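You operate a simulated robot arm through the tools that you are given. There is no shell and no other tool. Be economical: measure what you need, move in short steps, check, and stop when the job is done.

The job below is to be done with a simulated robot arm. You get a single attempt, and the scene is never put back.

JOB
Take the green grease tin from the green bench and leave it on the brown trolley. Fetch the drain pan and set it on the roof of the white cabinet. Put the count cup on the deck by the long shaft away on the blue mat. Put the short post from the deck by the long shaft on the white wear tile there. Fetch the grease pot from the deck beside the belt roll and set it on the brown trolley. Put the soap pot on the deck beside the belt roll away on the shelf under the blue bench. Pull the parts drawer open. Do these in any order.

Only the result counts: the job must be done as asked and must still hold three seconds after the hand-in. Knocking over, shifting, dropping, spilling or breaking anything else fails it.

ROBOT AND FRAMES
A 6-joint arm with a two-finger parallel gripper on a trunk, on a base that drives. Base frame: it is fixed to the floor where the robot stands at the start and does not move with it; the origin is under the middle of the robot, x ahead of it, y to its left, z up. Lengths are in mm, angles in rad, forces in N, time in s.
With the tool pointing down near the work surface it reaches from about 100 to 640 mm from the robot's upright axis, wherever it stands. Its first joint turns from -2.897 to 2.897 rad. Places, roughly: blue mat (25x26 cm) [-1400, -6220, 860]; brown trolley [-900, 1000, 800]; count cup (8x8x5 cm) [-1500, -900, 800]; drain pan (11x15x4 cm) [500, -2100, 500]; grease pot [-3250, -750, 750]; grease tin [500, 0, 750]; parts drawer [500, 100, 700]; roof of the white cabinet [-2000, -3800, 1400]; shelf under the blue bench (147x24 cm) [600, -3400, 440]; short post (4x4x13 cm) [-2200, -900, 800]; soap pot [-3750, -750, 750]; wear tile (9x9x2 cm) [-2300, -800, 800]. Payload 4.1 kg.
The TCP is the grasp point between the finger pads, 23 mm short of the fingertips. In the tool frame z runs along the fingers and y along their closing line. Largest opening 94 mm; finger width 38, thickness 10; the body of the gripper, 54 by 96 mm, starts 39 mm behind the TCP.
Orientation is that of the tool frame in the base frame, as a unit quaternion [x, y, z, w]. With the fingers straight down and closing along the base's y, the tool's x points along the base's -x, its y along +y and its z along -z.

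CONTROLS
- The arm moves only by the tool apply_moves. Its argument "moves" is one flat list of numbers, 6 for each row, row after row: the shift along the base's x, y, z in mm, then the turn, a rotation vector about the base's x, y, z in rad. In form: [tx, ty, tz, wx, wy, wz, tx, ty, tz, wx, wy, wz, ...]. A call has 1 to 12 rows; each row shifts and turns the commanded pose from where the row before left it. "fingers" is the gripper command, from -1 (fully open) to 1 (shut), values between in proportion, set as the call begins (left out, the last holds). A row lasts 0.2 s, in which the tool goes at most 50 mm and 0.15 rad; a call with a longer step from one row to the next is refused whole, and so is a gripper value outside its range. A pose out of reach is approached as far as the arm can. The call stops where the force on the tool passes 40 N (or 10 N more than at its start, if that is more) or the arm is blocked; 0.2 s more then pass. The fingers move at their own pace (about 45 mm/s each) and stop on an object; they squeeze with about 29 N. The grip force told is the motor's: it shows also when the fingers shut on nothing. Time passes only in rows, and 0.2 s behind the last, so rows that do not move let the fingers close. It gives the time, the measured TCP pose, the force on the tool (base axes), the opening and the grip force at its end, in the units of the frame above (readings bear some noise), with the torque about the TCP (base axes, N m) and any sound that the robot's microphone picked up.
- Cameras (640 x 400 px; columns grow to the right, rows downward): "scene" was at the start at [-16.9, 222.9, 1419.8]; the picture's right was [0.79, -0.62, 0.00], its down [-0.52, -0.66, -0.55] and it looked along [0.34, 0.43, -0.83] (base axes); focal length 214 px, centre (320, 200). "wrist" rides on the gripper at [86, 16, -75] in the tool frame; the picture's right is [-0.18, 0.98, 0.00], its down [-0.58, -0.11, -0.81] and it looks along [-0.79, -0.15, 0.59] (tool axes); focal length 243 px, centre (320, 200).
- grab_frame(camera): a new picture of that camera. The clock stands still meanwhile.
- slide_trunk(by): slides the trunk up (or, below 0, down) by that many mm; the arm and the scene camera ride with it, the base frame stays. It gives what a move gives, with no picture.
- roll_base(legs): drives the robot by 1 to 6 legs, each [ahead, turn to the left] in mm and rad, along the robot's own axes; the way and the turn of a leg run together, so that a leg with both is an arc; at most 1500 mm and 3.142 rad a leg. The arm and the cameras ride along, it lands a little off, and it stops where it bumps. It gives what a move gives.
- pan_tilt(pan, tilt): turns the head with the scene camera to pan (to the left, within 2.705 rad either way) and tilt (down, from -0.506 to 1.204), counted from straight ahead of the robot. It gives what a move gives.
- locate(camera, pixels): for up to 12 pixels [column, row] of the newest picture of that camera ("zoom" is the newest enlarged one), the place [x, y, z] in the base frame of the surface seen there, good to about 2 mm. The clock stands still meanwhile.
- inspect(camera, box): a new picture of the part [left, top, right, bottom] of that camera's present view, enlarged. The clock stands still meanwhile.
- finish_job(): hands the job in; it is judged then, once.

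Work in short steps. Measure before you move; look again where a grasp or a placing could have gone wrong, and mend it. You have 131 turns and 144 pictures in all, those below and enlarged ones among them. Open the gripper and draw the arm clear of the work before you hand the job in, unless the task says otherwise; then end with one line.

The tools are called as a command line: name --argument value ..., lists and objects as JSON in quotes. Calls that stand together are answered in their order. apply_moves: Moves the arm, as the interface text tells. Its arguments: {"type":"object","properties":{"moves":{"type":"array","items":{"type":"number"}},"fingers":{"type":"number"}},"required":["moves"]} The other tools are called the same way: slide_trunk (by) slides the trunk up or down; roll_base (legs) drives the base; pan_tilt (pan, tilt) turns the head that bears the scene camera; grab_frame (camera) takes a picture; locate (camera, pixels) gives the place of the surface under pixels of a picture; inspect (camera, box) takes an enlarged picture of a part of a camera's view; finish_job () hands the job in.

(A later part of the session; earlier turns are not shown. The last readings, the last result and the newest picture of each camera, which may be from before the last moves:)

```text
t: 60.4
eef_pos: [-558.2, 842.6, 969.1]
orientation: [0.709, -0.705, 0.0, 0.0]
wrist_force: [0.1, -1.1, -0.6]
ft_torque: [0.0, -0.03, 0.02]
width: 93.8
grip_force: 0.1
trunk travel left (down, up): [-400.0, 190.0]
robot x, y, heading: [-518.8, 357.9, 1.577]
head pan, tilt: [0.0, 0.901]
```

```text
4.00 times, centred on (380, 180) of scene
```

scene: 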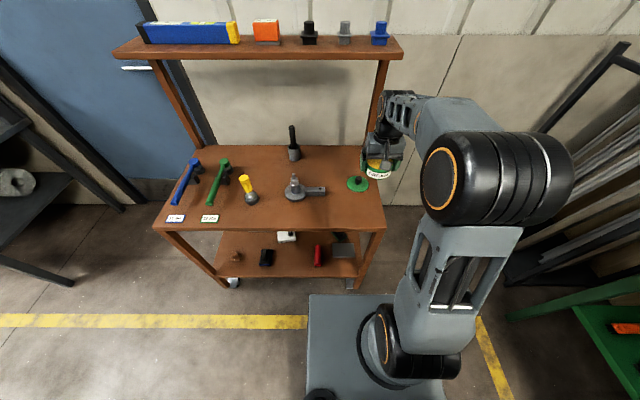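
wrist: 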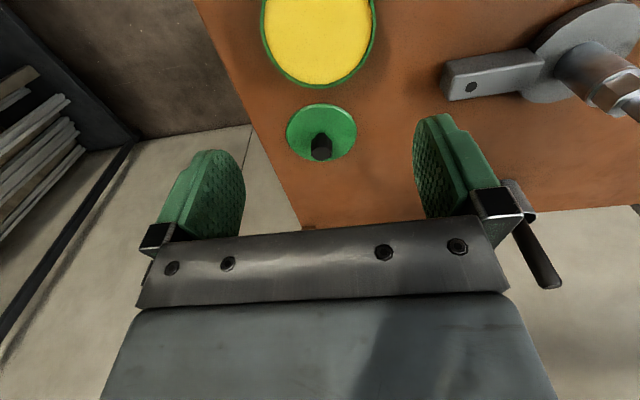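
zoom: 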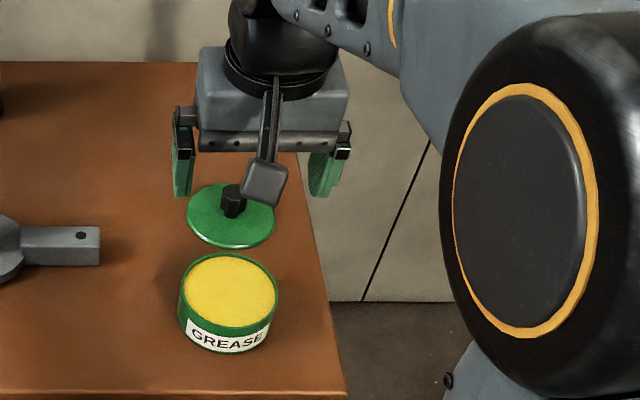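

Tin and lid both stand on the trolley. I measure knob and tin rim for reseating the lid.

locate --camera "wrist" --pixels '[[320, 152], [311, 150], [331, 148], [320, 140], [263, 25], [374, 25], [318, 86], [320, 30], [300, 82], [340, 80], [268, 50], [368, 50]]'

locate --camera "zoom" --pixels '[[180, 285], [278, 290], [229, 254], [229, 324], [230, 288], [187, 212], [275, 215], [233, 188], [235, 280]]'

```text
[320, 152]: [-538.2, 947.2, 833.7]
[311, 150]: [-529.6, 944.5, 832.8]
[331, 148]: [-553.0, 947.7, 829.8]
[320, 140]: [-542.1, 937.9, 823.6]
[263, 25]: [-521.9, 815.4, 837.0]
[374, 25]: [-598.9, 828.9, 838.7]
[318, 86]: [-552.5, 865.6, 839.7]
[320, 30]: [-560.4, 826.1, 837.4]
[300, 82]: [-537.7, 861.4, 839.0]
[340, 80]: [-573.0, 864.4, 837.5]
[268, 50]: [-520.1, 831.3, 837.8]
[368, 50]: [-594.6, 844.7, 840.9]
```

```text
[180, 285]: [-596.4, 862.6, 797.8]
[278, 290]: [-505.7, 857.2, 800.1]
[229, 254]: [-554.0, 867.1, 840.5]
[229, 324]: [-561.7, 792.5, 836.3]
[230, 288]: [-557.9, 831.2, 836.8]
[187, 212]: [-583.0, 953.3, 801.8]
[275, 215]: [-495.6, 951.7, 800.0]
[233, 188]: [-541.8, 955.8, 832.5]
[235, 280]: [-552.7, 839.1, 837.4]
```

Knob at (−541,950.5), tin centre (−559.7,825). I grip the knob, lift, move over the tin and stop just above.

apply_moves --moves '[6, 36, 0, 0, 0, 0, 6, 36, 0, 0, 0, 0, 6, 36, -30, 0, 0, 0, 0, 0, -40, 0, 0, 0]' --fingers -0.1

apply_moves --moves '[0, 0, -40, 0, 0, 0, 0, 0, -27, 0, 0, 0, 0, 0, 0, 0, 0, 0]'

apply_moves --moves '[0, 0, 0, 0, 0, 0, 0, 0, 0, 0, 0, 0, 0, 0, 0, 0, 0, 0]' --fingers 1

apply_moves --moves '[0, 0, 30, 0, 0, 0, 0, 0, 40, 0, 0, 0, -6, -42, 0, 0, 0, 0, -6, -42, 0, 0, 0, 0, -6, -41, 0, 0, 0, 0, 0, 0, 0, 0, 0, 0]'

grab_frame --camera "wrist"

```text
t: 61.4
eef_pos: [-540.6, 954.6, 897.1]
orientation: [0.709, -0.705, 0.0, 0.0]
wrist_force: [0.1, 0.1, 0.7]
ft_torque: [-0.04, -0.01, -0.01]
width: 51.8
grip_force: 0.0
trunk travel left (down, up): [-400.0, 190.0]
robot x, y, heading: [-516.6, 357.0, 1.575]
head pan, tilt: [0.0, 0.901]
```

```text
t: 62.2
eef_pos: [-540.7, 953.4, 831.5]
orientation: [0.709, -0.705, 0.0, 0.0]
wrist_force: [-0.3, -0.1, 0.0]
ft_torque: [-0.02, 0.02, -0.01]
width: 51.5
grip_force: 0.1
trunk travel left (down, up): [-400.0, 190.0]
robot x, y, heading: [-516.9, 352.9, 1.574]
head pan, tilt: [0.0, 0.901]
```

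```text
t: 63.0
eef_pos: [-542.8, 953.8, 830.6]
orientation: [0.709, -0.705, 0.001, 0.001]
wrist_force: [0.3, -0.1, 0.0]
ft_torque: [0.03, 0.02, 0.02]
width: 23.6
grip_force: 28.4
trunk travel left (down, up): [-400.0, 190.0]
robot x, y, heading: [-517.7, 358.1, 1.576]
head pan, tilt: [0.0, 0.901]
```

```text
t: 64.4
eef_pos: [-558.6, 825.8, 901.3]
orientation: [0.709, -0.705, 0.0, 0.0]
wrist_force: [0.3, 0.1, -0.2]
ft_torque: [0.01, 0.01, 0.01]
width: 24.0
grip_force: 28.8
trunk travel left (down, up): [-400.0, 190.0]
robot x, y, heading: [-519.8, 355.7, 1.571]
head pan, tilt: [0.0, 0.901]
```

```text
111 pictures are left
```

wrist: 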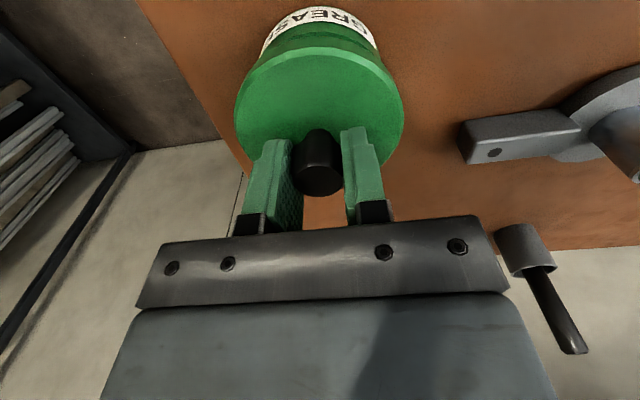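

The lid centre lies about 3 mm before the TCP in y, so I shift +2.5 mm and lower toward the rim.

apply_moves --moves '[-0.5, 2, -15, 0, 0, 0, 0, 0, -11, 0, 0, 0, 0, 0, 0, 0, 0, 0]'

inspect --camera "wrist" --box '[200, 0, 440, 150]'

inspect --camera "scene" --box '[320, 160, 400, 210]'

```text
t: 65.2
eef_pos: [-558.8, 829.3, 874.9]
orientation: [0.709, -0.705, 0.001, 0.001]
wrist_force: [0.3, 0.1, 0.5]
ft_torque: [-0.02, 0.04, -0.01]
width: 23.8
grip_force: 28.8
trunk travel left (down, up): [-400.0, 190.0]
robot x, y, heading: [-519.3, 360.5, 1.575]
head pan, tilt: [0.0, 0.901]
```

```text
2.67 times, centred on (320, 75) of wrist
```

zoom: 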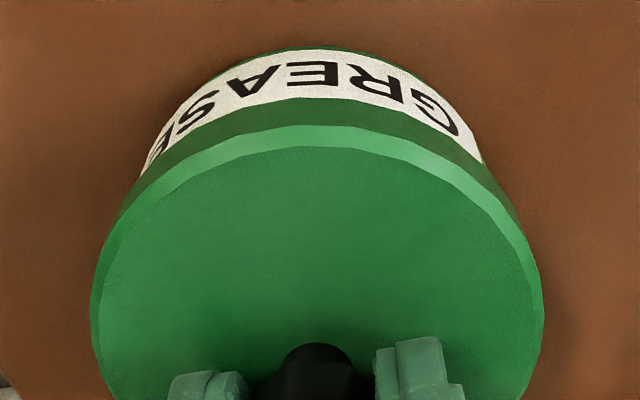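

```text
8.00 times, centred on (360, 185) of scene
```

zoom: 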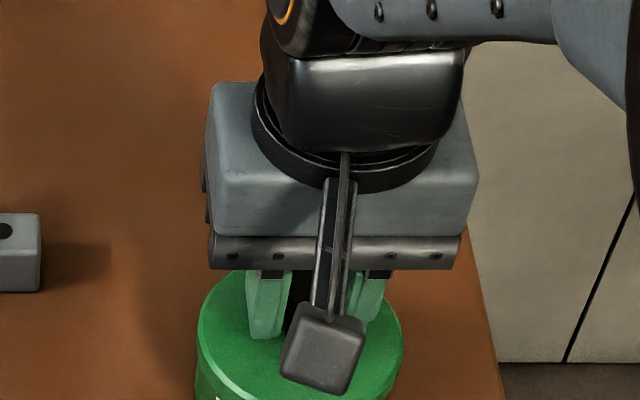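

It looks well aligned. I lower in small steps to seat the lid.

apply_moves --moves '[0, -0.5, -2, 0, 0, 0, 0, 0, -2, 0, 0, 0, 0, 0, 0, 0, 0, 0]'

apply_moves --moves '[0, 0, -1.5, 0, 0, 0, 0, 0, -1.5, 0, 0, 0, 0, 0, 0, 0, 0, 0]'

apply_moves --moves '[0, 0, -1, 0, 0, 0, 0, 0, -1, 0, 0, 0, 0, 0, 0, 0, 0, 0]'

```text
t: 66.0
eef_pos: [-560.2, 828.6, 870.3]
orientation: [0.709, -0.706, -0.001, 0.0]
wrist_force: [-1.0, 0.4, 0.6]
ft_torque: [0.05, -0.02, -0.02]
width: 23.5
grip_force: 29.4
trunk travel left (down, up): [-400.0, 190.0]
robot x, y, heading: [-520.0, 359.2, 1.576]
head pan, tilt: [0.0, 0.901]
```

```text
t: 66.8
eef_pos: [-559.2, 830.3, 868.8]
orientation: [0.709, -0.705, -0.002, -0.003]
wrist_force: [0.5, 7.4, 23.1]
ft_torque: [-0.29, -0.07, 0.0]
width: 23.9
grip_force: 28.8
trunk travel left (down, up): [-400.0, 190.0]
robot x, y, heading: [-520.3, 357.4, 1.574]
head pan, tilt: [0.0, 0.901]
heard: snap
```

```text
t: 67.6
eef_pos: [-559.9, 828.3, 867.5]
orientation: [0.709, -0.705, 0.0, -0.001]
wrist_force: [2.2, 9.6, 29.2]
ft_torque: [0.13, -0.02, 0.05]
width: 23.7
grip_force: 29.0
trunk travel left (down, up): [-400.0, 190.0]
robot x, y, heading: [-519.0, 355.7, 1.577]
head pan, tilt: [0.0, 0.901]
```

A snap was heard under 23 N: the lid has re-engaged. I release, rise and verify.

apply_moves --moves '[0, 0, 2, 0, 0, 0, 0, 0, 0, 0, 0, 0, 0, 0, 0, 0, 0, 0]' --fingers -0.1

apply_moves --moves '[0, 0, 30, 0, 0, 0, 0, 0, 40, 0, 0, 0, 0, 0, 50, 0, 0, 0, 0, 20, 20, 0, 0, 0]'

grab_frame --camera "wrist"

locate --camera "wrist" --pixels '[[265, 30], [370, 30], [320, 85], [320, 20], [290, 70], [350, 70]]'

```text
t: 68.4
eef_pos: [-559.3, 826.4, 866.7]
orientation: [0.709, -0.705, 0.001, 0.001]
wrist_force: [1.1, -2.8, 11.4]
ft_torque: [-0.01, -0.01, 0.01]
width: 48.7
grip_force: 0.1
trunk travel left (down, up): [-400.0, 190.0]
robot x, y, heading: [-514.5, 356.0, 1.58]
head pan, tilt: [0.0, 0.901]
```

```text
t: 69.4
eef_pos: [-560.7, 849.9, 1009.4]
orientation: [0.709, -0.705, 0.0, 0.0]
wrist_force: [0.5, -1.0, 0.6]
ft_torque: [0.05, 0.01, 0.0]
width: 51.7
grip_force: 0.1
trunk travel left (down, up): [-400.0, 190.0]
robot x, y, heading: [-523.5, 362.9, 1.575]
head pan, tilt: [0.0, 0.901]
```

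```text
108 pictures are left
```

wrist: 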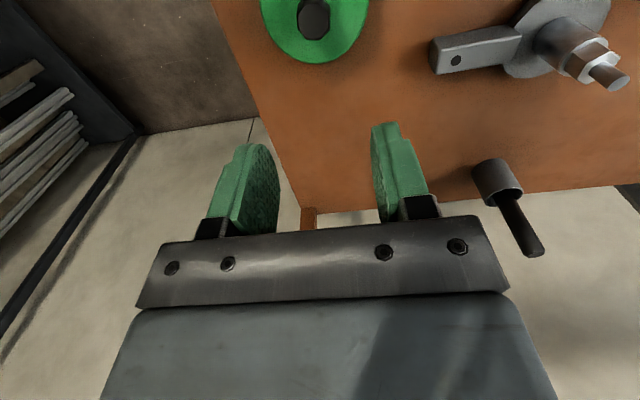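

```text
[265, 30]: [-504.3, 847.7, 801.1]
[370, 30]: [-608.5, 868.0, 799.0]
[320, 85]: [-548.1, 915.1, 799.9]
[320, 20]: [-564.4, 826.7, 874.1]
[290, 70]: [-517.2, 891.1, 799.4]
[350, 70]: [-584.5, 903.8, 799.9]
```

The lid is seated with its knob top at z 874. Next is the drawer: I drive back in front of the bench, staying a bit farther off, and look at the handle.

apply_moves --moves '[0, -45, 0, 0, 0, 0, 0, -45, 0, 0, 0, 0, 0, -45, 0, 0, 0, 0, 0, -45, 0, 0, 0, 0, 0, -45, 0, 0, 0, 0]' --fingers -0.1

roll_base --legs '[[-290, 0], [0, -1.575], [320, 0]]'

pan_tilt --pan 0.0 --tilt 0.75

grab_frame --camera "scene"

```text
t: 70.6
eef_pos: [-560.4, 622.7, 1009.6]
orientation: [0.709, -0.706, 0.0, -0.001]
wrist_force: [-0.6, 0.5, 0.1]
ft_torque: [-0.03, 0.01, 0.0]
width: 51.7
grip_force: 0.1
trunk travel left (down, up): [-400.0, 190.0]
robot x, y, heading: [-520.6, 355.8, 1.576]
head pan, tilt: [0.0, 0.901]
```

```text
t: 78.1
eef_pos: [64.8, 126.7, 1010.3]
orientation: [-0.015, 1.0, 0.0, 0.0]
wrist_force: [0.5, 0.6, 0.9]
ft_torque: [-0.01, -0.02, -0.01]
width: 52.0
grip_force: 0.1
trunk travel left (down, up): [-400.0, 190.0]
robot x, y, heading: [-202.0, 76.6, 0.03]
head pan, tilt: [0.0, 0.901]
```

```text
t: 78.8
eef_pos: [65.6, 126.0, 1009.9]
orientation: [-0.016, 1.0, 0.0, 0.001]
wrist_force: [-0.8, -0.3, 0.3]
ft_torque: [0.0, -0.01, 0.01]
width: 51.6
grip_force: 0.1
trunk travel left (down, up): [-400.0, 190.0]
robot x, y, heading: [-200.5, 76.3, 0.035]
head pan, tilt: [0.0, 0.75]
```

```text
107 pictures are left
```

scene: 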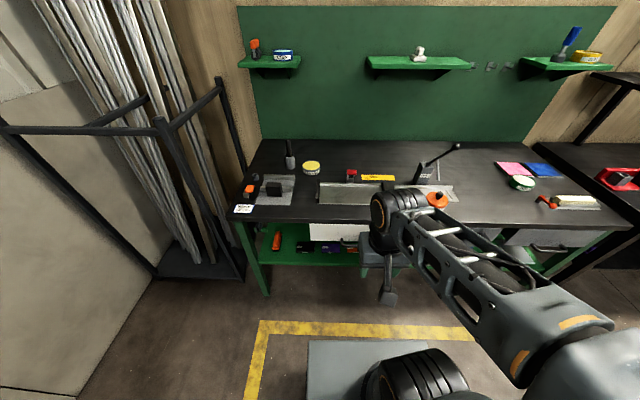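

The drawer front is partly hidden by the gripper near (370,250). I inspect this region.

inspect --camera "scene" --box '[280, 200, 408, 280]'

inspect --camera "wrist" --box '[120, 0, 520, 250]'

```text
5.00 times, centred on (344, 240) of scene
```

zoom: 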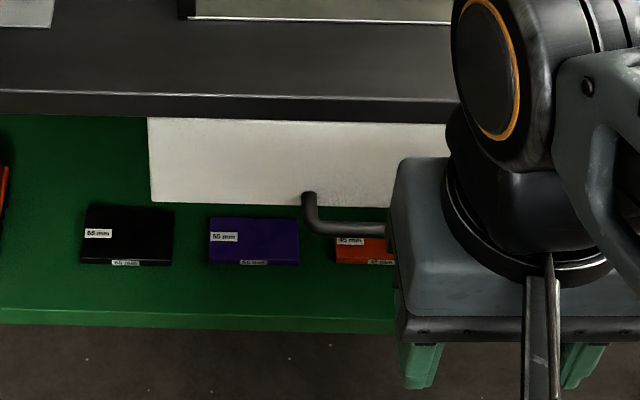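

```text
1.60 times, centred on (320, 125) of wrist
```

zoom: 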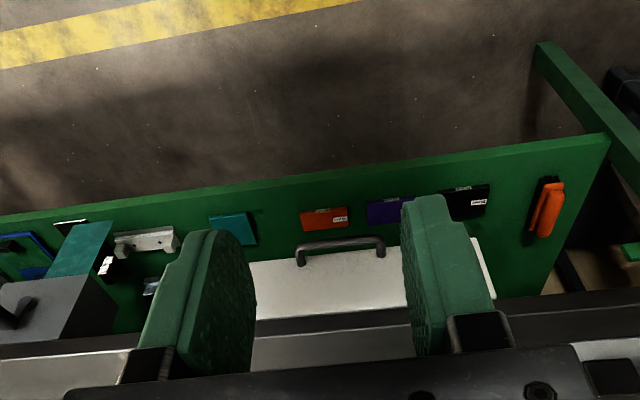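

Now I locate the handle in the wrist zoom, at (300..385, 243).

locate --camera "zoom" --pixels '[[302, 250], [320, 245], [340, 243], [360, 240], [380, 243], [299, 262], [383, 255], [340, 290], [260, 290], [340, 262], [340, 318], [470, 265]]'

```text
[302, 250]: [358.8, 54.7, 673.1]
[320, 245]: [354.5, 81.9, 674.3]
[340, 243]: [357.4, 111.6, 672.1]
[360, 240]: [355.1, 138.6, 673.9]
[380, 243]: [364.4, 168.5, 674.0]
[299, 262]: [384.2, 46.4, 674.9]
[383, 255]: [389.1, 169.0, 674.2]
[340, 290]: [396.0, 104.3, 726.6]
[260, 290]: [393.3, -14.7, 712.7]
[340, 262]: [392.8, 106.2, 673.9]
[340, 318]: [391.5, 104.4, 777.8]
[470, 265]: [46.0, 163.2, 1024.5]
```

The handle bar runs y 50–169 at x≈360, z≈667, 30 mm in front of the drawer face. I turn the tool to point ahead with fingers closing vertically, clear of the bench.

apply_moves --moves '[45, 0, 0, 0, 0, 0.14, 45, 0, 0, 0, 0, 0.14, 45, 0, 0, 0, 0, 0.14, 0, 0, 0, 0, 0, 0.14, 0, 0, 0, 0, 0, 0.14, 0, 0, 0, 0, 0, 0.14, 0, 0, 0, 0, 0, 0.14, 0, 0, 0, 0, 0, 0.14, 0, 0, 0, 0, 0, 0.14, 0, 0, 0, 0, 0, 0.14, 0, 0, 0, 0, 0, 0.14]'

apply_moves --moves '[0, 0, -30, 0, -0.143, 0, 0, 0, -30, 0, -0.143, 0, 0, 0, -30, 0, -0.143, 0, 0, 0, -30, 0, -0.143, 0, 0, 0, -30, 0, -0.143, 0, 0, 0, -30, 0, -0.143, 0, 0, 0, -30, 0, -0.143, 0, 0, 0, -30, 0, -0.143, 0, 0, 0, -30, 0, -0.143, 0, 0, 0, -30, 0, -0.143, 0, 0, 0, -30, 0, -0.143, 0]'

grab_frame --camera "scene"

grab_frame --camera "wrist"

```text
t: 81.2
eef_pos: [200.2, 126.5, 1010.2]
orientation: [0.709, -0.706, 0.001, 0.0]
wrist_force: [-0.7, 0.5, 0.0]
ft_torque: [0.01, -0.02, 0.04]
width: 51.8
grip_force: 0.1
trunk travel left (down, up): [-400.0, 190.0]
robot x, y, heading: [-195.6, 76.1, 0.028]
head pan, tilt: [0.0, 0.75]
```

```text
t: 83.6
eef_pos: [248.1, 119.7, 715.6]
orientation: [-0.52, 0.559, -0.481, 0.431]
wrist_force: [1.0, -0.2, -0.6]
ft_torque: [0.04, 0.03, 0.0]
width: 51.9
grip_force: 0.1
out of reach, approached as far as the arm can: row 4, 5, 6, 7, 8
trunk travel left (down, up): [-400.0, 190.0]
robot x, y, heading: [-200.5, 79.0, 0.032]
head pan, tilt: [0.0, 0.75]
```

```text
104 pictures are left
```

scene: 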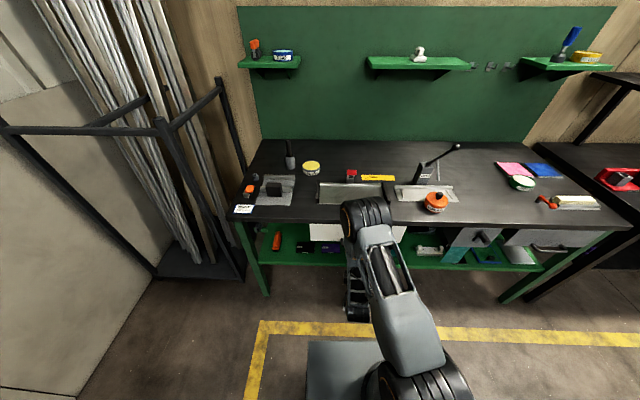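

```text
103 pictures are left
```

wrist: 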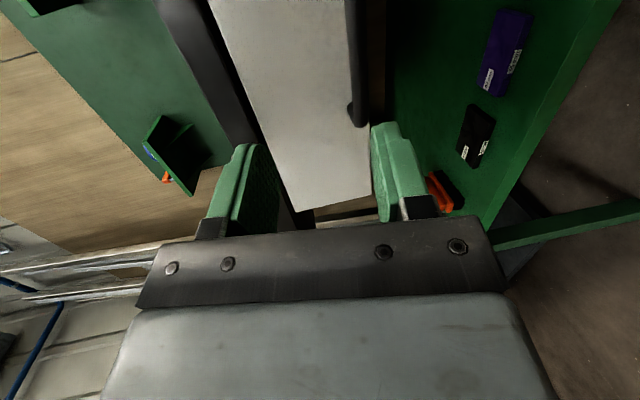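

The arm is at the edge of its reach in this posture. I check where it settles.

apply_moves --moves '[0, 0, 0, 0, 0, 0, 0, 0, 0, 0, 0, 0]'

```text
t: 84.2
eef_pos: [247.3, 119.7, 715.5]
orientation: [-0.519, 0.559, -0.482, 0.43]
wrist_force: [-0.3, 0.0, 0.5]
ft_torque: [-0.02, -0.02, -0.03]
width: 52.0
grip_force: 0.1
trunk travel left (down, up): [-400.0, 190.0]
robot x, y, heading: [-198.5, 80.7, 0.028]
head pan, tilt: [0.0, 0.75]
```

I raise the arm by 150 and lower the trunk by 200 so that the shoulder is at a better height for a level tool.

apply_moves --moves '[0, 0, 40, 0, 0, 0, 0, 0, 40, 0, 0, 0, 0, 0, 40, 0, 0, 0, 0, 0, 40, 0, 0, 0]'

slide_trunk --by -200

apply_moves --moves '[0, 0, 0, 0, 0, 0, 0, 0, 0, 0, 0, 0]'

```text
t: 85.2
eef_pos: [270.2, 126.3, 865.0]
orientation: [-0.519, 0.56, -0.481, 0.43]
wrist_force: [0.4, 0.4, -1.3]
ft_torque: [0.0, -0.02, -0.02]
width: 51.6
grip_force: 0.1
out of reach, approached as far as the arm can: row 3, 4
trunk travel left (down, up): [-400.0, 190.0]
robot x, y, heading: [-201.0, 78.9, 0.032]
head pan, tilt: [0.0, 0.75]
```

```text
t: 87.4
eef_pos: [270.6, 126.9, 664.7]
orientation: [-0.519, 0.56, -0.482, 0.43]
wrist_force: [0.5, 1.2, 0.4]
ft_torque: [0.01, 0.01, 0.0]
width: 51.7
grip_force: 0.1
trunk travel left (down, up): [-200.0, 390.0]
robot x, y, heading: [-201.2, 80.2, 0.032]
head pan, tilt: [0.0, 0.75]
```

```text
t: 88.0
eef_pos: [271.1, 126.4, 664.1]
orientation: [-0.52, 0.56, -0.481, 0.429]
wrist_force: [-0.1, 0.2, 0.2]
ft_torque: [0.04, 0.01, 0.0]
width: 51.8
grip_force: 0.0
trunk travel left (down, up): [-200.0, 390.0]
robot x, y, heading: [-198.7, 79.4, 0.025]
head pan, tilt: [0.0, 0.75]
```

The tool is nearly level (10° down), fingers closing vertically, and already at z 664. I advance to the bar and close.

apply_moves --moves '[40, -4, 2, 0, 0, 0, 40, -4, 2, 0, 0, 0, 0, 0, 0, 0, 0, 0]'

grab_frame --camera "wrist"

```text
t: 88.8
eef_pos: [351.4, 120.4, 672.3]
orientation: [-0.519, 0.56, -0.482, 0.43]
wrist_force: [-0.1, 0.3, 0.3]
ft_torque: [0.0, 0.06, -0.01]
width: 51.9
grip_force: 0.1
trunk travel left (down, up): [-200.0, 390.0]
robot x, y, heading: [-200.0, 81.8, 0.03]
head pan, tilt: [0.0, 0.75]
```

```text
102 pictures are left
```

wrist: 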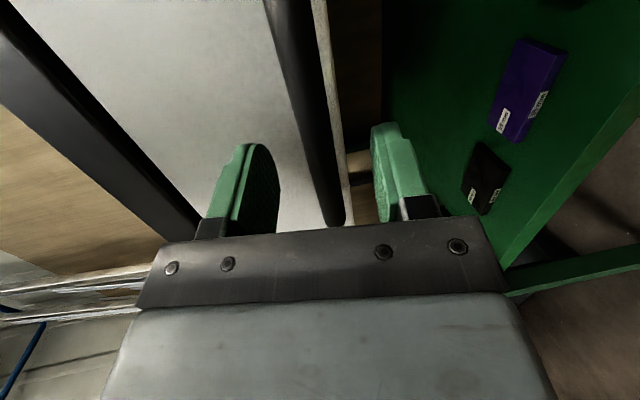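

The bar lies between the two fingers. I nudge in and down 4 mm and close.

apply_moves --moves '[5, 0, -4, 0, 0, 0, 0, 0, 0, 0, 0, 0]'

apply_moves --moves '[0, 0, 0, 0, 0, 0, 0, 0, 0, 0, 0, 0, 0, 0, 0, 0, 0, 0]' --fingers 1

apply_moves --moves '[-20, 0, 0, 0, 0, 0, -20, 0, 0, 0, 0, 0, -20, 0, 0, 0, 0, 0]'

grab_frame --camera "wrist"

```text
t: 89.4
eef_pos: [355.6, 118.9, 666.3]
orientation: [-0.519, 0.56, -0.481, 0.43]
wrist_force: [-0.3, -0.6, -0.2]
ft_torque: [-0.03, 0.02, -0.01]
width: 51.5
grip_force: 0.0
trunk travel left (down, up): [-200.0, 390.0]
robot x, y, heading: [-194.4, 75.6, 0.028]
head pan, tilt: [0.0, 0.75]
```

```text
t: 90.2
eef_pos: [355.4, 119.6, 667.2]
orientation: [-0.518, 0.56, -0.482, 0.432]
wrist_force: [1.0, 0.7, 9.4]
ft_torque: [0.86, -0.06, -0.08]
width: 13.7
grip_force: 38.2
trunk travel left (down, up): [-200.0, 390.0]
robot x, y, heading: [-200.3, 80.6, 0.028]
head pan, tilt: [0.0, 0.75]
```

```text
t: 91.0
eef_pos: [293.9, 119.3, 667.1]
orientation: [-0.519, 0.559, -0.482, 0.431]
wrist_force: [0.3, 0.9, 24.3]
ft_torque: [0.87, -0.11, 0.39]
width: 13.9
grip_force: 45.0
trunk travel left (down, up): [-200.0, 390.0]
robot x, y, heading: [-198.8, 74.2, 0.031]
head pan, tilt: [0.0, 0.75]
```

```text
101 pictures are left
```

wrist: 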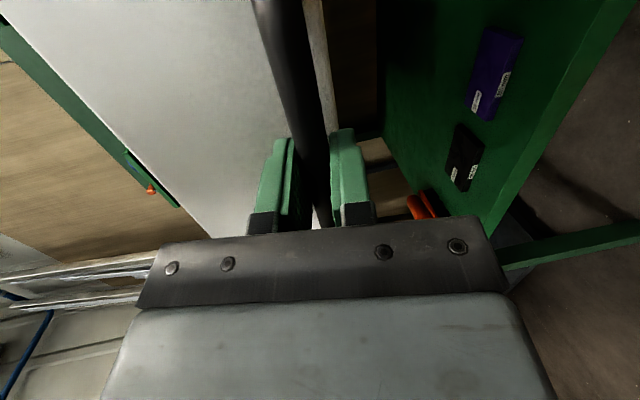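

The drawer follows. I relieve the vertical load slightly and keep pulling.

apply_moves --moves '[-20, 0, 1.5, 0, 0, 0, -25, 0, 0, 0, 0, 0, -25, 0, 0, 0, 0, 0, -25, 0, 0, 0, 0, 0]'

roll_base --legs '[[-120, 0]]'

grab_frame --camera "scene"

```text
t: 91.6
eef_pos: [272.2, 119.9, 668.2]
orientation: [-0.512, 0.559, -0.488, 0.432]
wrist_force: [1.4, -4.0, 11.1]
ft_torque: [0.66, -0.24, 0.29]
width: 13.9
grip_force: 44.6
out of reach, approached as far as the arm can: row 2
trunk travel left (down, up): [-200.0, 390.0]
robot x, y, heading: [-202.0, 78.2, 0.033]
head pan, tilt: [0.0, 0.75]
stopped in row 2: the force on the tool passed its limit at 48 N (the readings are from after the stop); the commanded pose is now the measured one
```

```text
t: 92.8
eef_pos: [150.2, 118.2, 667.4]
orientation: [-0.515, 0.557, -0.487, 0.433]
wrist_force: [0.8, 33.1, 22.5]
ft_torque: [1.7, -0.13, 0.0]
width: 13.7
grip_force: 45.3
trunk travel left (down, up): [-200.0, 390.0]
robot x, y, heading: [-319.4, 73.3, 0.029]
head pan, tilt: [0.0, 0.75]
```

```text
100 pictures are left
```

scene: 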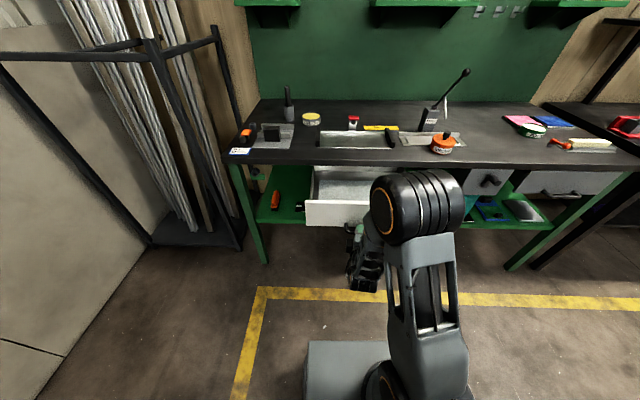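

The drawer is open about 205 mm. I relieve the sideways load and pull a little more to see if there is travel left.

apply_moves --moves '[0, 4, 1, 0, 0, 0]'

roll_base --legs '[[-50, 0]]'

inspect --camera "scene" --box '[240, 130, 440, 255]'

```text
t: 93.2
eef_pos: [151.1, 118.9, 667.8]
orientation: [-0.513, 0.56, -0.487, 0.431]
wrist_force: [1.3, -18.9, 0.0]
ft_torque: [0.36, -0.15, 0.64]
width: 13.8
grip_force: 45.4
trunk travel left (down, up): [-200.0, 390.0]
robot x, y, heading: [-321.3, 73.1, 0.033]
head pan, tilt: [0.0, 0.75]
```

```text
t: 94.2
eef_pos: [101.8, 120.0, 667.8]
orientation: [-0.515, 0.56, -0.485, 0.432]
wrist_force: [-0.7, -22.0, -3.4]
ft_torque: [0.42, 0.02, -0.77]
width: 13.9
grip_force: 45.0
trunk travel left (down, up): [-200.0, 390.0]
robot x, y, heading: [-371.6, 73.0, 0.028]
head pan, tilt: [0.0, 0.75]
```

```text
3.20 times, centred on (340, 192) of scene
```

zoom: 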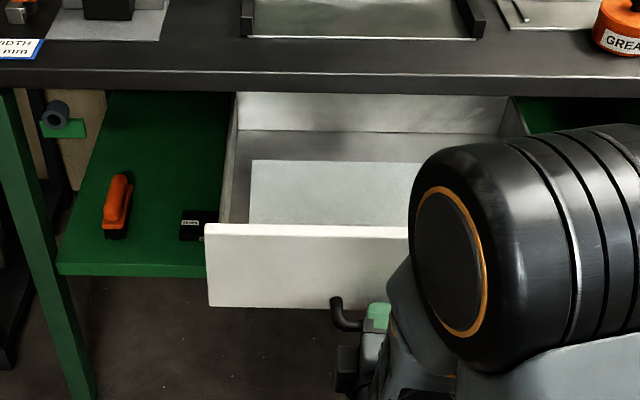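

The drawer is about 255 mm open with its back wall near the bench edge. I release and back away.

apply_moves --moves '[0, 0, 0, 0, 0, 0, 0, 0, 0, 0, 0, 0]' --fingers -0.2

roll_base --legs '[[-200, 0]]'

slide_trunk --by 200

pan_tilt --pan 0.0 --tilt 0.5

grab_frame --camera "scene"

```text
t: 94.8
eef_pos: [101.2, 120.6, 667.6]
orientation: [-0.514, 0.559, -0.486, 0.432]
wrist_force: [-0.2, 0.3, 0.3]
ft_torque: [-0.01, 0.0, -0.01]
width: 56.4
grip_force: 0.1
trunk travel left (down, up): [-200.0, 390.0]
robot x, y, heading: [-372.1, 73.9, 0.027]
head pan, tilt: [0.0, 0.75]
```

```text
t: 96.3
eef_pos: [-94.5, 113.4, 667.2]
orientation: [-0.513, 0.56, -0.487, 0.433]
wrist_force: [-1.3, -0.8, 0.5]
ft_torque: [0.02, -0.01, 0.0]
width: 56.4
grip_force: 0.1
trunk travel left (down, up): [-200.0, 390.0]
robot x, y, heading: [-570.5, 66.4, 0.031]
head pan, tilt: [0.0, 0.75]
```

```text
t: 98.5
eef_pos: [-94.8, 113.3, 867.6]
orientation: [-0.512, 0.561, -0.487, 0.432]
wrist_force: [-0.2, 0.5, 0.1]
ft_torque: [0.0, -0.03, -0.02]
width: 56.4
grip_force: 0.0
trunk travel left (down, up): [-400.0, 190.0]
robot x, y, heading: [-564.9, 67.2, 0.034]
head pan, tilt: [0.0, 0.75]
```

```text
t: 99.3
eef_pos: [-95.2, 113.3, 867.3]
orientation: [-0.513, 0.56, -0.486, 0.432]
wrist_force: [0.1, -0.9, -0.7]
ft_torque: [0.0, -0.01, 0.02]
width: 56.5
grip_force: 0.1
trunk travel left (down, up): [-400.0, 190.0]
robot x, y, heading: [-565.2, 69.2, 0.028]
head pan, tilt: [0.0, 0.499]
```

```text
98 pictures are left
```

scene: 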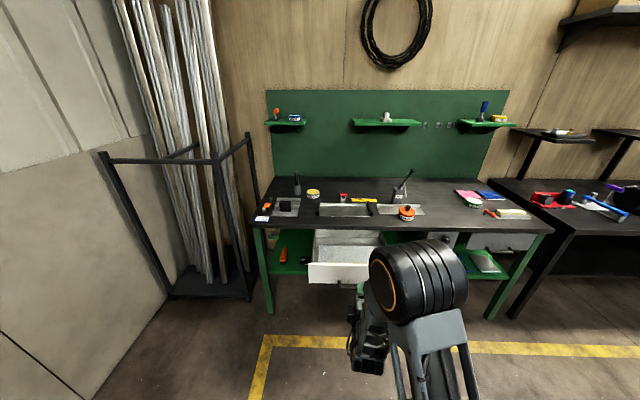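

The drawer is open and undisturbed. I turn the tool back to pointing down and look toward the decks behind (pan right and back).

apply_moves --moves '[0, 0, 20, 0, 0.14, 0, 0, 0, 20, 0, 0.14, 0, 0, 0, 20, 0, 0.14, 0, 0, 0, 20, 0, 0.14, 0, 0, 0, 20, 0, 0.14, 0, 0, 0, 20, 0, 0.14, 0, 0, 0, 0, 0, 0.14, 0, 0, 0, 0, 0, 0.14, 0, 0, 0, 0, 0, 0.14, 0, 0, 0, 0, 0, 0.14, 0]'

pan_tilt --pan -2.4 --tilt 0.35

grab_frame --camera "scene"

pan_tilt --pan -1.3 --tilt 0.35

grab_frame --camera "scene"

```text
t: 101.5
eef_pos: [-94.3, 102.9, 964.9]
orientation: [-0.699, 0.707, -0.11, 0.003]
wrist_force: [0.2, 0.5, 0.6]
ft_torque: [0.0, -0.05, -0.02]
width: 56.2
grip_force: 0.1
out of reach, approached as far as the arm can: row 4, 5, 6
trunk travel left (down, up): [-400.0, 190.0]
robot x, y, heading: [-568.9, 69.5, 0.032]
head pan, tilt: [0.0, 0.499]
```

```text
t: 103.7
eef_pos: [-94.8, 103.7, 964.4]
orientation: [-0.698, 0.707, -0.112, 0.005]
wrist_force: [0.5, -1.1, -0.3]
ft_torque: [-0.02, 0.01, 0.02]
width: 56.4
grip_force: 0.1
trunk travel left (down, up): [-400.0, 190.0]
robot x, y, heading: [-566.2, 69.0, 0.034]
head pan, tilt: [-2.4, 0.351]
```

```text
97 pictures are left
```

scene: 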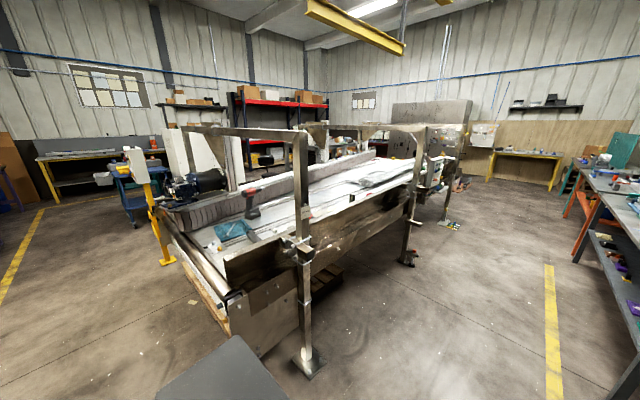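

```text
t: 105.0
eef_pos: [-94.5, 102.4, 965.0]
orientation: [-0.698, 0.707, -0.113, 0.004]
wrist_force: [-0.9, 0.0, 0.2]
ft_torque: [0.03, -0.01, 0.0]
width: 56.2
grip_force: 0.1
trunk travel left (down, up): [-400.0, 190.0]
robot x, y, heading: [-572.0, 66.6, 0.034]
head pan, tilt: [-1.3, 0.351]
```

```text
96 pictures are left
```

scene: 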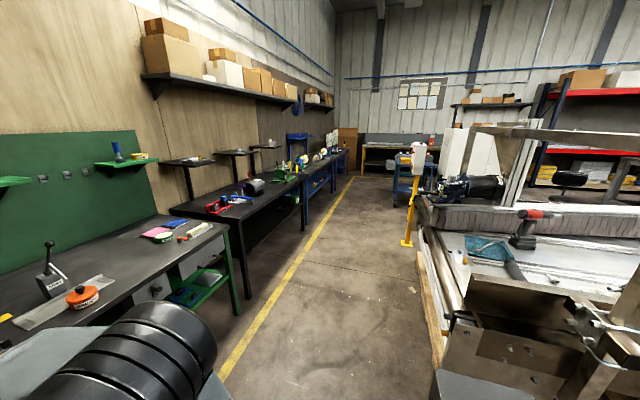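

The machine with the decks is behind-right. I localize its structure and zoom on the near deck.

pan_tilt --pan -2.4 --tilt 0.35

inspect --camera "scene" --box '[150, 110, 310, 290]'

inspect --camera "scene" --box '[290, 110, 480, 270]'

grab_frame --camera "scene"

locate --camera "scene" --pixels '[[310, 365], [408, 260], [447, 225], [300, 150], [230, 305], [345, 240], [240, 250], [416, 140], [365, 175], [390, 190], [432, 180], [165, 262]]'

```text
t: 106.3
eef_pos: [-94.1, 103.0, 965.0]
orientation: [-0.697, 0.708, -0.112, 0.003]
wrist_force: [-0.4, 0.0, -0.4]
ft_torque: [0.02, 0.01, 0.02]
width: 56.4
grip_force: 0.0
trunk travel left (down, up): [-400.0, 190.0]
robot x, y, heading: [-569.2, 65.9, 0.034]
head pan, tilt: [-2.4, 0.351]
```

```text
2.22 times, centred on (230, 200) of scene
```

zoom: 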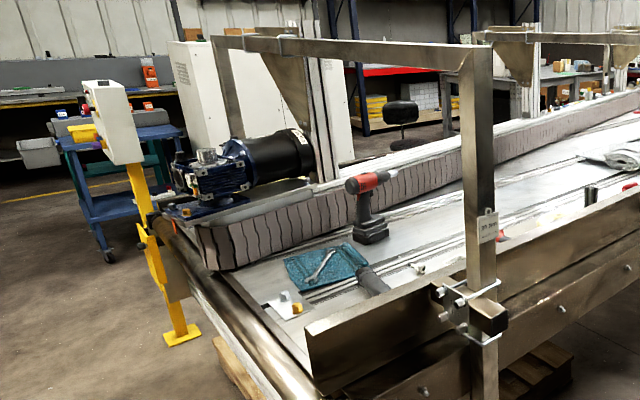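

```text
2.50 times, centred on (385, 190) of scene
```

zoom: 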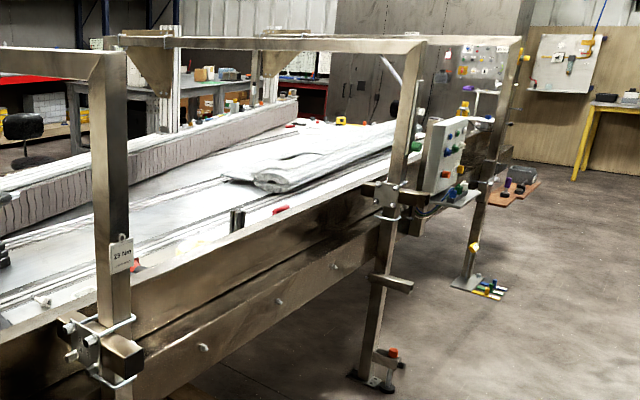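

```text
93 pictures are left
```

scene: 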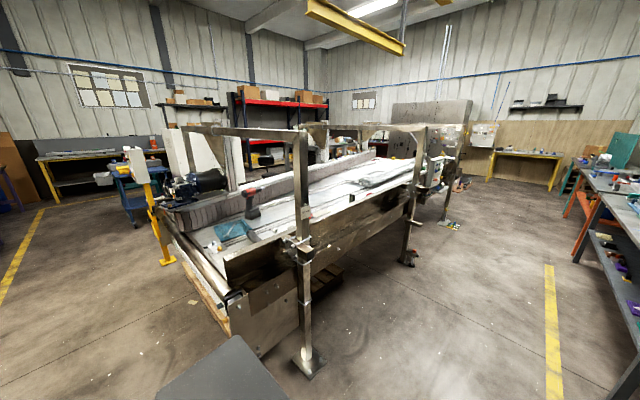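

```text
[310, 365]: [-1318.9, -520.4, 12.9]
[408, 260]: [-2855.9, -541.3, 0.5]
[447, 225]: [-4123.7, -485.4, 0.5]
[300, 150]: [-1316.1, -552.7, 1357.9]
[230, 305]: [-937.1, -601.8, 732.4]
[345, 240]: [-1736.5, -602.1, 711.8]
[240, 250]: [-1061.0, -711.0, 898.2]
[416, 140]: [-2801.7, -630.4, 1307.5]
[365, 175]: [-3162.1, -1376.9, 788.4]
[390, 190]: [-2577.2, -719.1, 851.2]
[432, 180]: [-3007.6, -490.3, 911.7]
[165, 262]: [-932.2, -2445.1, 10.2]
```

The machine's near side is at y≈−600, with frame posts at x≈−1318 and −2856. I level the tool, raise and tuck it, and drive to face the deck around x −1750.

apply_moves --moves '[-30, 0, 30, 0.076, 0.081, 0, -30, 0, 30, 0.076, 0.081, 0, -30, 0, 30, 0, 0, -0.14, 0, 0, 0, 0, 0, -0.14, 0, 0, 0, 0, 0, -0.14, 0, 0, 0, 0, 0, -0.14, 0, 0, 0, 0, 0, -0.14, 0, 0, 0, 0, 0, -0.14, 0, 0, 0, 0, 0, -0.14, 0, 0, 0, 0, 0, -0.14, 0, 0, 0, 0, 0, -0.14, 0, 0, 0, 0, 0, -0.14]'

roll_base --legs '[[0, -2.945], [1180, 0], [0, 1.34]]'

pan_tilt --pan 0.0 --tilt 0.7

grab_frame --camera "scene"

```text
t: 109.0
eef_pos: [-184.7, 103.4, 1053.7]
orientation: [-0.077, 0.997, 0.001, -0.001]
wrist_force: [0.5, 0.1, 0.0]
ft_torque: [-0.01, -0.01, 0.0]
width: 56.3
grip_force: 0.1
trunk travel left (down, up): [-400.0, 190.0]
robot x, y, heading: [-569.4, 67.3, 0.023]
head pan, tilt: [-2.4, 0.351]
```

```text
t: 125.2
eef_pos: [-1736.0, -553.2, 1054.3]
orientation: [0.68, 0.733, 0.001, 0.0]
wrist_force: [0.5, 0.7, 0.5]
ft_torque: [0.01, 0.01, 0.01]
width: 56.6
grip_force: 0.1
trunk travel left (down, up): [-400.0, 190.0]
robot x, y, heading: [-1740.2, -170.7, -1.617]
head pan, tilt: [-2.4, 0.351]
```

```text
t: 127.5
eef_pos: [-1736.5, -554.1, 1054.3]
orientation: [0.679, 0.734, 0.001, -0.001]
wrist_force: [-1.3, 0.4, 0.1]
ft_torque: [-0.03, 0.04, -0.03]
width: 56.2
grip_force: 0.0
trunk travel left (down, up): [-400.0, 190.0]
robot x, y, heading: [-1742.9, -170.7, -1.621]
head pan, tilt: [0.0, 0.7]
```

```text
92 pictures are left
```

scene: 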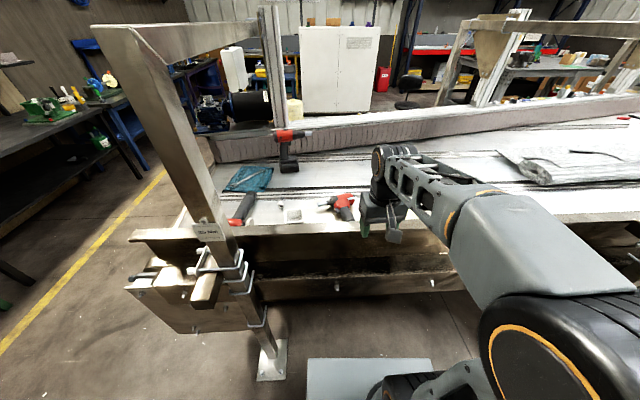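

The deck comes into view. I zoom into it to find the cup, post and tile.

inspect --camera "scene" --box '[210, 150, 410, 275]'

grab_frame --camera "wrist"

locate --camera "zoom" --pixels '[[262, 203], [240, 215], [285, 205], [300, 243], [200, 243], [300, 300], [430, 190], [405, 205], [600, 220], [545, 240]]'

```text
3.20 times, centred on (310, 212) of scene
```

zoom: 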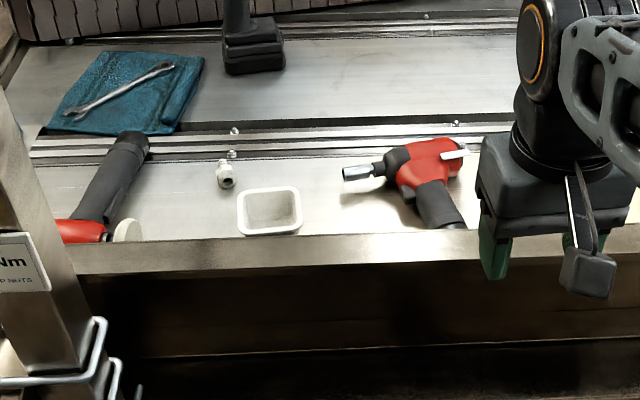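

```text
90 pictures are left
```

wrist: 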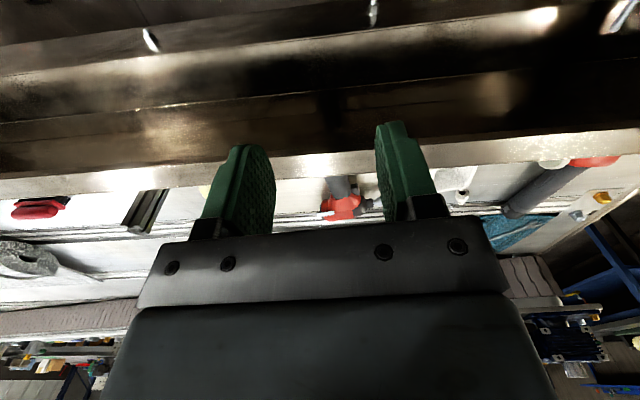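

```text
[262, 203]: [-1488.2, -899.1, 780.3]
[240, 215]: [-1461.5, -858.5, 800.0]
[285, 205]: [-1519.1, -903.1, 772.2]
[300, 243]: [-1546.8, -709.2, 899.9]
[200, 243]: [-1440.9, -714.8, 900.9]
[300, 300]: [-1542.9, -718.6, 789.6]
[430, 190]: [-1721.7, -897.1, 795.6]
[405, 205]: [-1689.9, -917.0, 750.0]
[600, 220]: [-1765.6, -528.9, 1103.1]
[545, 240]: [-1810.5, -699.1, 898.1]
```

The white cup is near (−1490,−898) on the deck at z 750; the rail in front tops at z 900, y≈−700 to −718. I measure my base's front edge and the machine's near faces to see how close I can drive.

locate --camera "scene" --pixels '[[370, 362], [310, 362], [430, 362], [350, 290], [430, 285], [270, 375], [205, 295], [240, 320], [560, 240], [350, 265]]'

inspect --camera "scene" --box '[230, 180, 370, 250]'

```text
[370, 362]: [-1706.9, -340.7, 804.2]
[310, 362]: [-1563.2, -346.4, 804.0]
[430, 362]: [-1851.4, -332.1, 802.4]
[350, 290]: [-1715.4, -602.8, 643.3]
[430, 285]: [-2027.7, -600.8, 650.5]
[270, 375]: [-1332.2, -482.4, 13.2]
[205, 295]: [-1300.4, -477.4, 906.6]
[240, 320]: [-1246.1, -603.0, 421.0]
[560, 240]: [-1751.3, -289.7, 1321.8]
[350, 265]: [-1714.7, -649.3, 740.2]
```

```text
4.57 times, centred on (300, 215) of scene
```

zoom: 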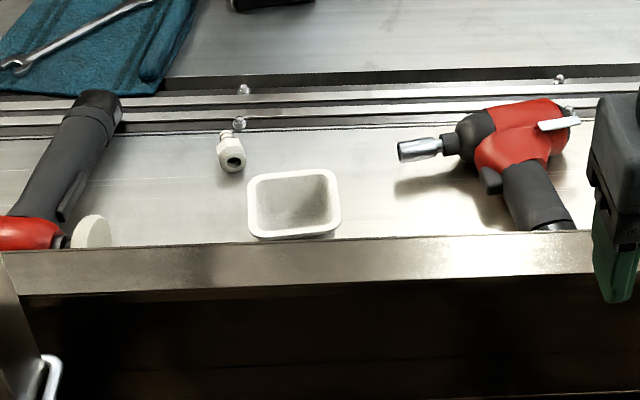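

My front plate reaches 170 mm ahead, so I can stand at y≈−370. I shift right by backing up at an angle (keeping away from the frame post), then drive straight in toward x −1600.

roll_base --legs '[[0, -0.58], [-240, 0], [0, 0.63], [385, 0]]'

grab_frame --camera "scene"

```text
t: 134.6
eef_pos: [-1565.9, -751.7, 1055.4]
orientation: [0.657, 0.754, 0.0, -0.001]
wrist_force: [0.6, -0.9, 0.4]
ft_torque: [0.02, -0.02, 0.02]
width: 56.2
grip_force: 0.0
trunk travel left (down, up): [-400.0, 190.0]
robot x, y, heading: [-1600.1, -369.0, -1.561]
head pan, tilt: [0.0, 0.7]
```

```text
88 pictures are left
```

scene: 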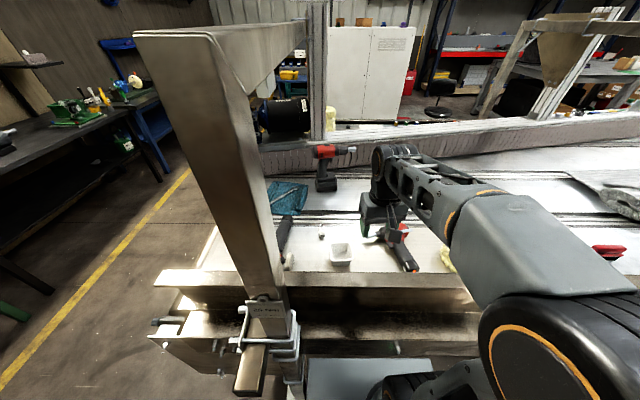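

Well placed. I zoom on the cup at (341,254) and measure its rim and contents.

inspect --camera "scene" --box '[300, 225, 380, 275]'

locate --camera "zoom" --pixels '[[247, 170], [240, 300], [410, 165], [413, 295], [325, 160], [325, 305], [245, 235], [408, 235], [325, 240], [325, 335], [230, 330], [160, 110]]'

```text
8.00 times, centred on (340, 250) of scene
```

zoom: 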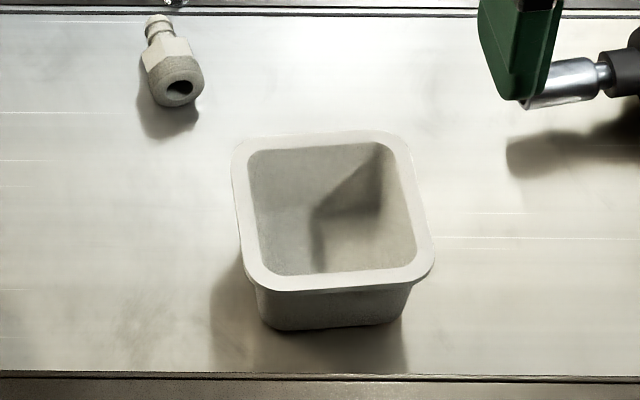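

```text
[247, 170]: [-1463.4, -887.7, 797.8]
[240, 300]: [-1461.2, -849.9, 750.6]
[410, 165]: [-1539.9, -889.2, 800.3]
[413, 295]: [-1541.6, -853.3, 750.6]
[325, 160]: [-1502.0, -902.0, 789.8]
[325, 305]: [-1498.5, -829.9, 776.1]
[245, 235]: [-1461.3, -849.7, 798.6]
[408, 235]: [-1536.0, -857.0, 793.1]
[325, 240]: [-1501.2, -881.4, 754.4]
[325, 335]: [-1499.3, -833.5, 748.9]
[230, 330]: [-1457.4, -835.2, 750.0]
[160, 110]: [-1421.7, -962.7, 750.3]
```

The cup is empty: rim x −1541..−1461, y −829..−908, top 800. I check how close the red gun is to the right finger before descending.

apply_moves --moves '[16, -25, 0, 0, 0, -0.137, 16, -30, 0, 0, 0, 0, 16, -30, 0, 0, 0, 0, 17, -32, -30, 0, 0, 0, 0, 0, -40, 0, 0, 0, 0, 0, -40, 0, 0, 0, 0, 0, 0, 0, 0, 0]' --fingers -1

grab_frame --camera "wrist"

inspect --camera "scene" --box '[290, 190, 450, 290]'

locate --camera "zoom" --pixels '[[480, 300], [430, 200], [460, 270], [380, 180], [500, 260], [400, 150]]'

```text
t: 136.2
eef_pos: [-1501.1, -868.1, 945.1]
orientation: [0.707, 0.708, 0.0, -0.001]
wrist_force: [-0.4, -0.1, -0.7]
ft_torque: [-0.04, -0.03, 0.02]
width: 94.0
grip_force: 0.2
trunk travel left (down, up): [-400.0, 190.0]
robot x, y, heading: [-1593.7, -368.9, -1.563]
head pan, tilt: [0.0, 0.7]
```

```text
86 pictures are left
```

wrist: 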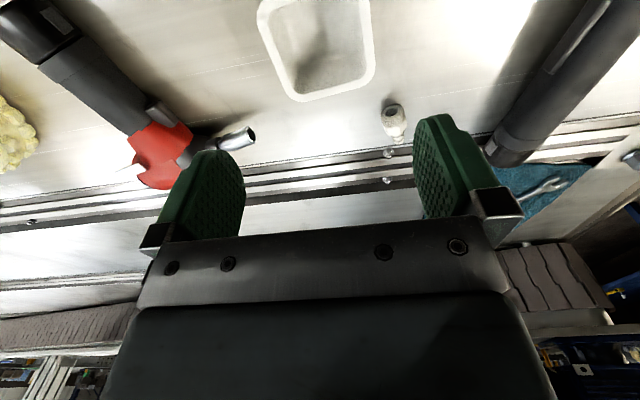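

```text
4.00 times, centred on (370, 240) of scene
```

zoom: 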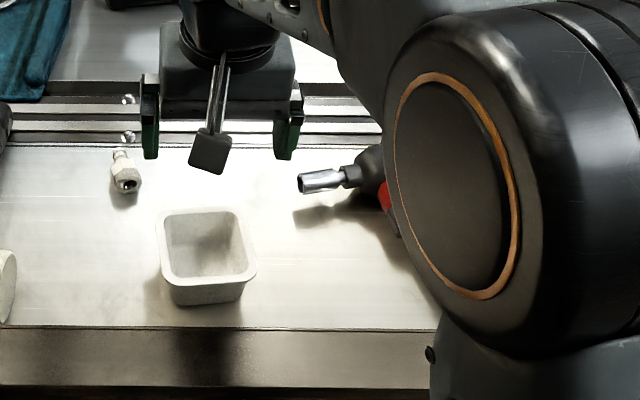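

```text
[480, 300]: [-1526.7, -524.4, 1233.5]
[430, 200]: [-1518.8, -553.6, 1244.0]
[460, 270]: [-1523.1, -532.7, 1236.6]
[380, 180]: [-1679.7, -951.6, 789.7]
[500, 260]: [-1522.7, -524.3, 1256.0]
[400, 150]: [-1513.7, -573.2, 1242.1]
```

The gun nozzle is well behind the cup. I confirm the cup's edges from the wrist camera.

locate --camera "wrist" --pixels '[[263, 25], [272, 60], [285, 92], [300, 98], [340, 92], [365, 78], [372, 60], [370, 25], [320, 50]]'

```text
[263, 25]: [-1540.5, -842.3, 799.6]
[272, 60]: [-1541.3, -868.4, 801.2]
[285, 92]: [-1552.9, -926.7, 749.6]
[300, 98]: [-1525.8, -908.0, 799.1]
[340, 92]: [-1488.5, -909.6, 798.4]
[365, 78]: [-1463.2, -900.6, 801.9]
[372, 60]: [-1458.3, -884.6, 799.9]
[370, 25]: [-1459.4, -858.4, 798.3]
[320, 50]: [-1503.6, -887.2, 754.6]
```

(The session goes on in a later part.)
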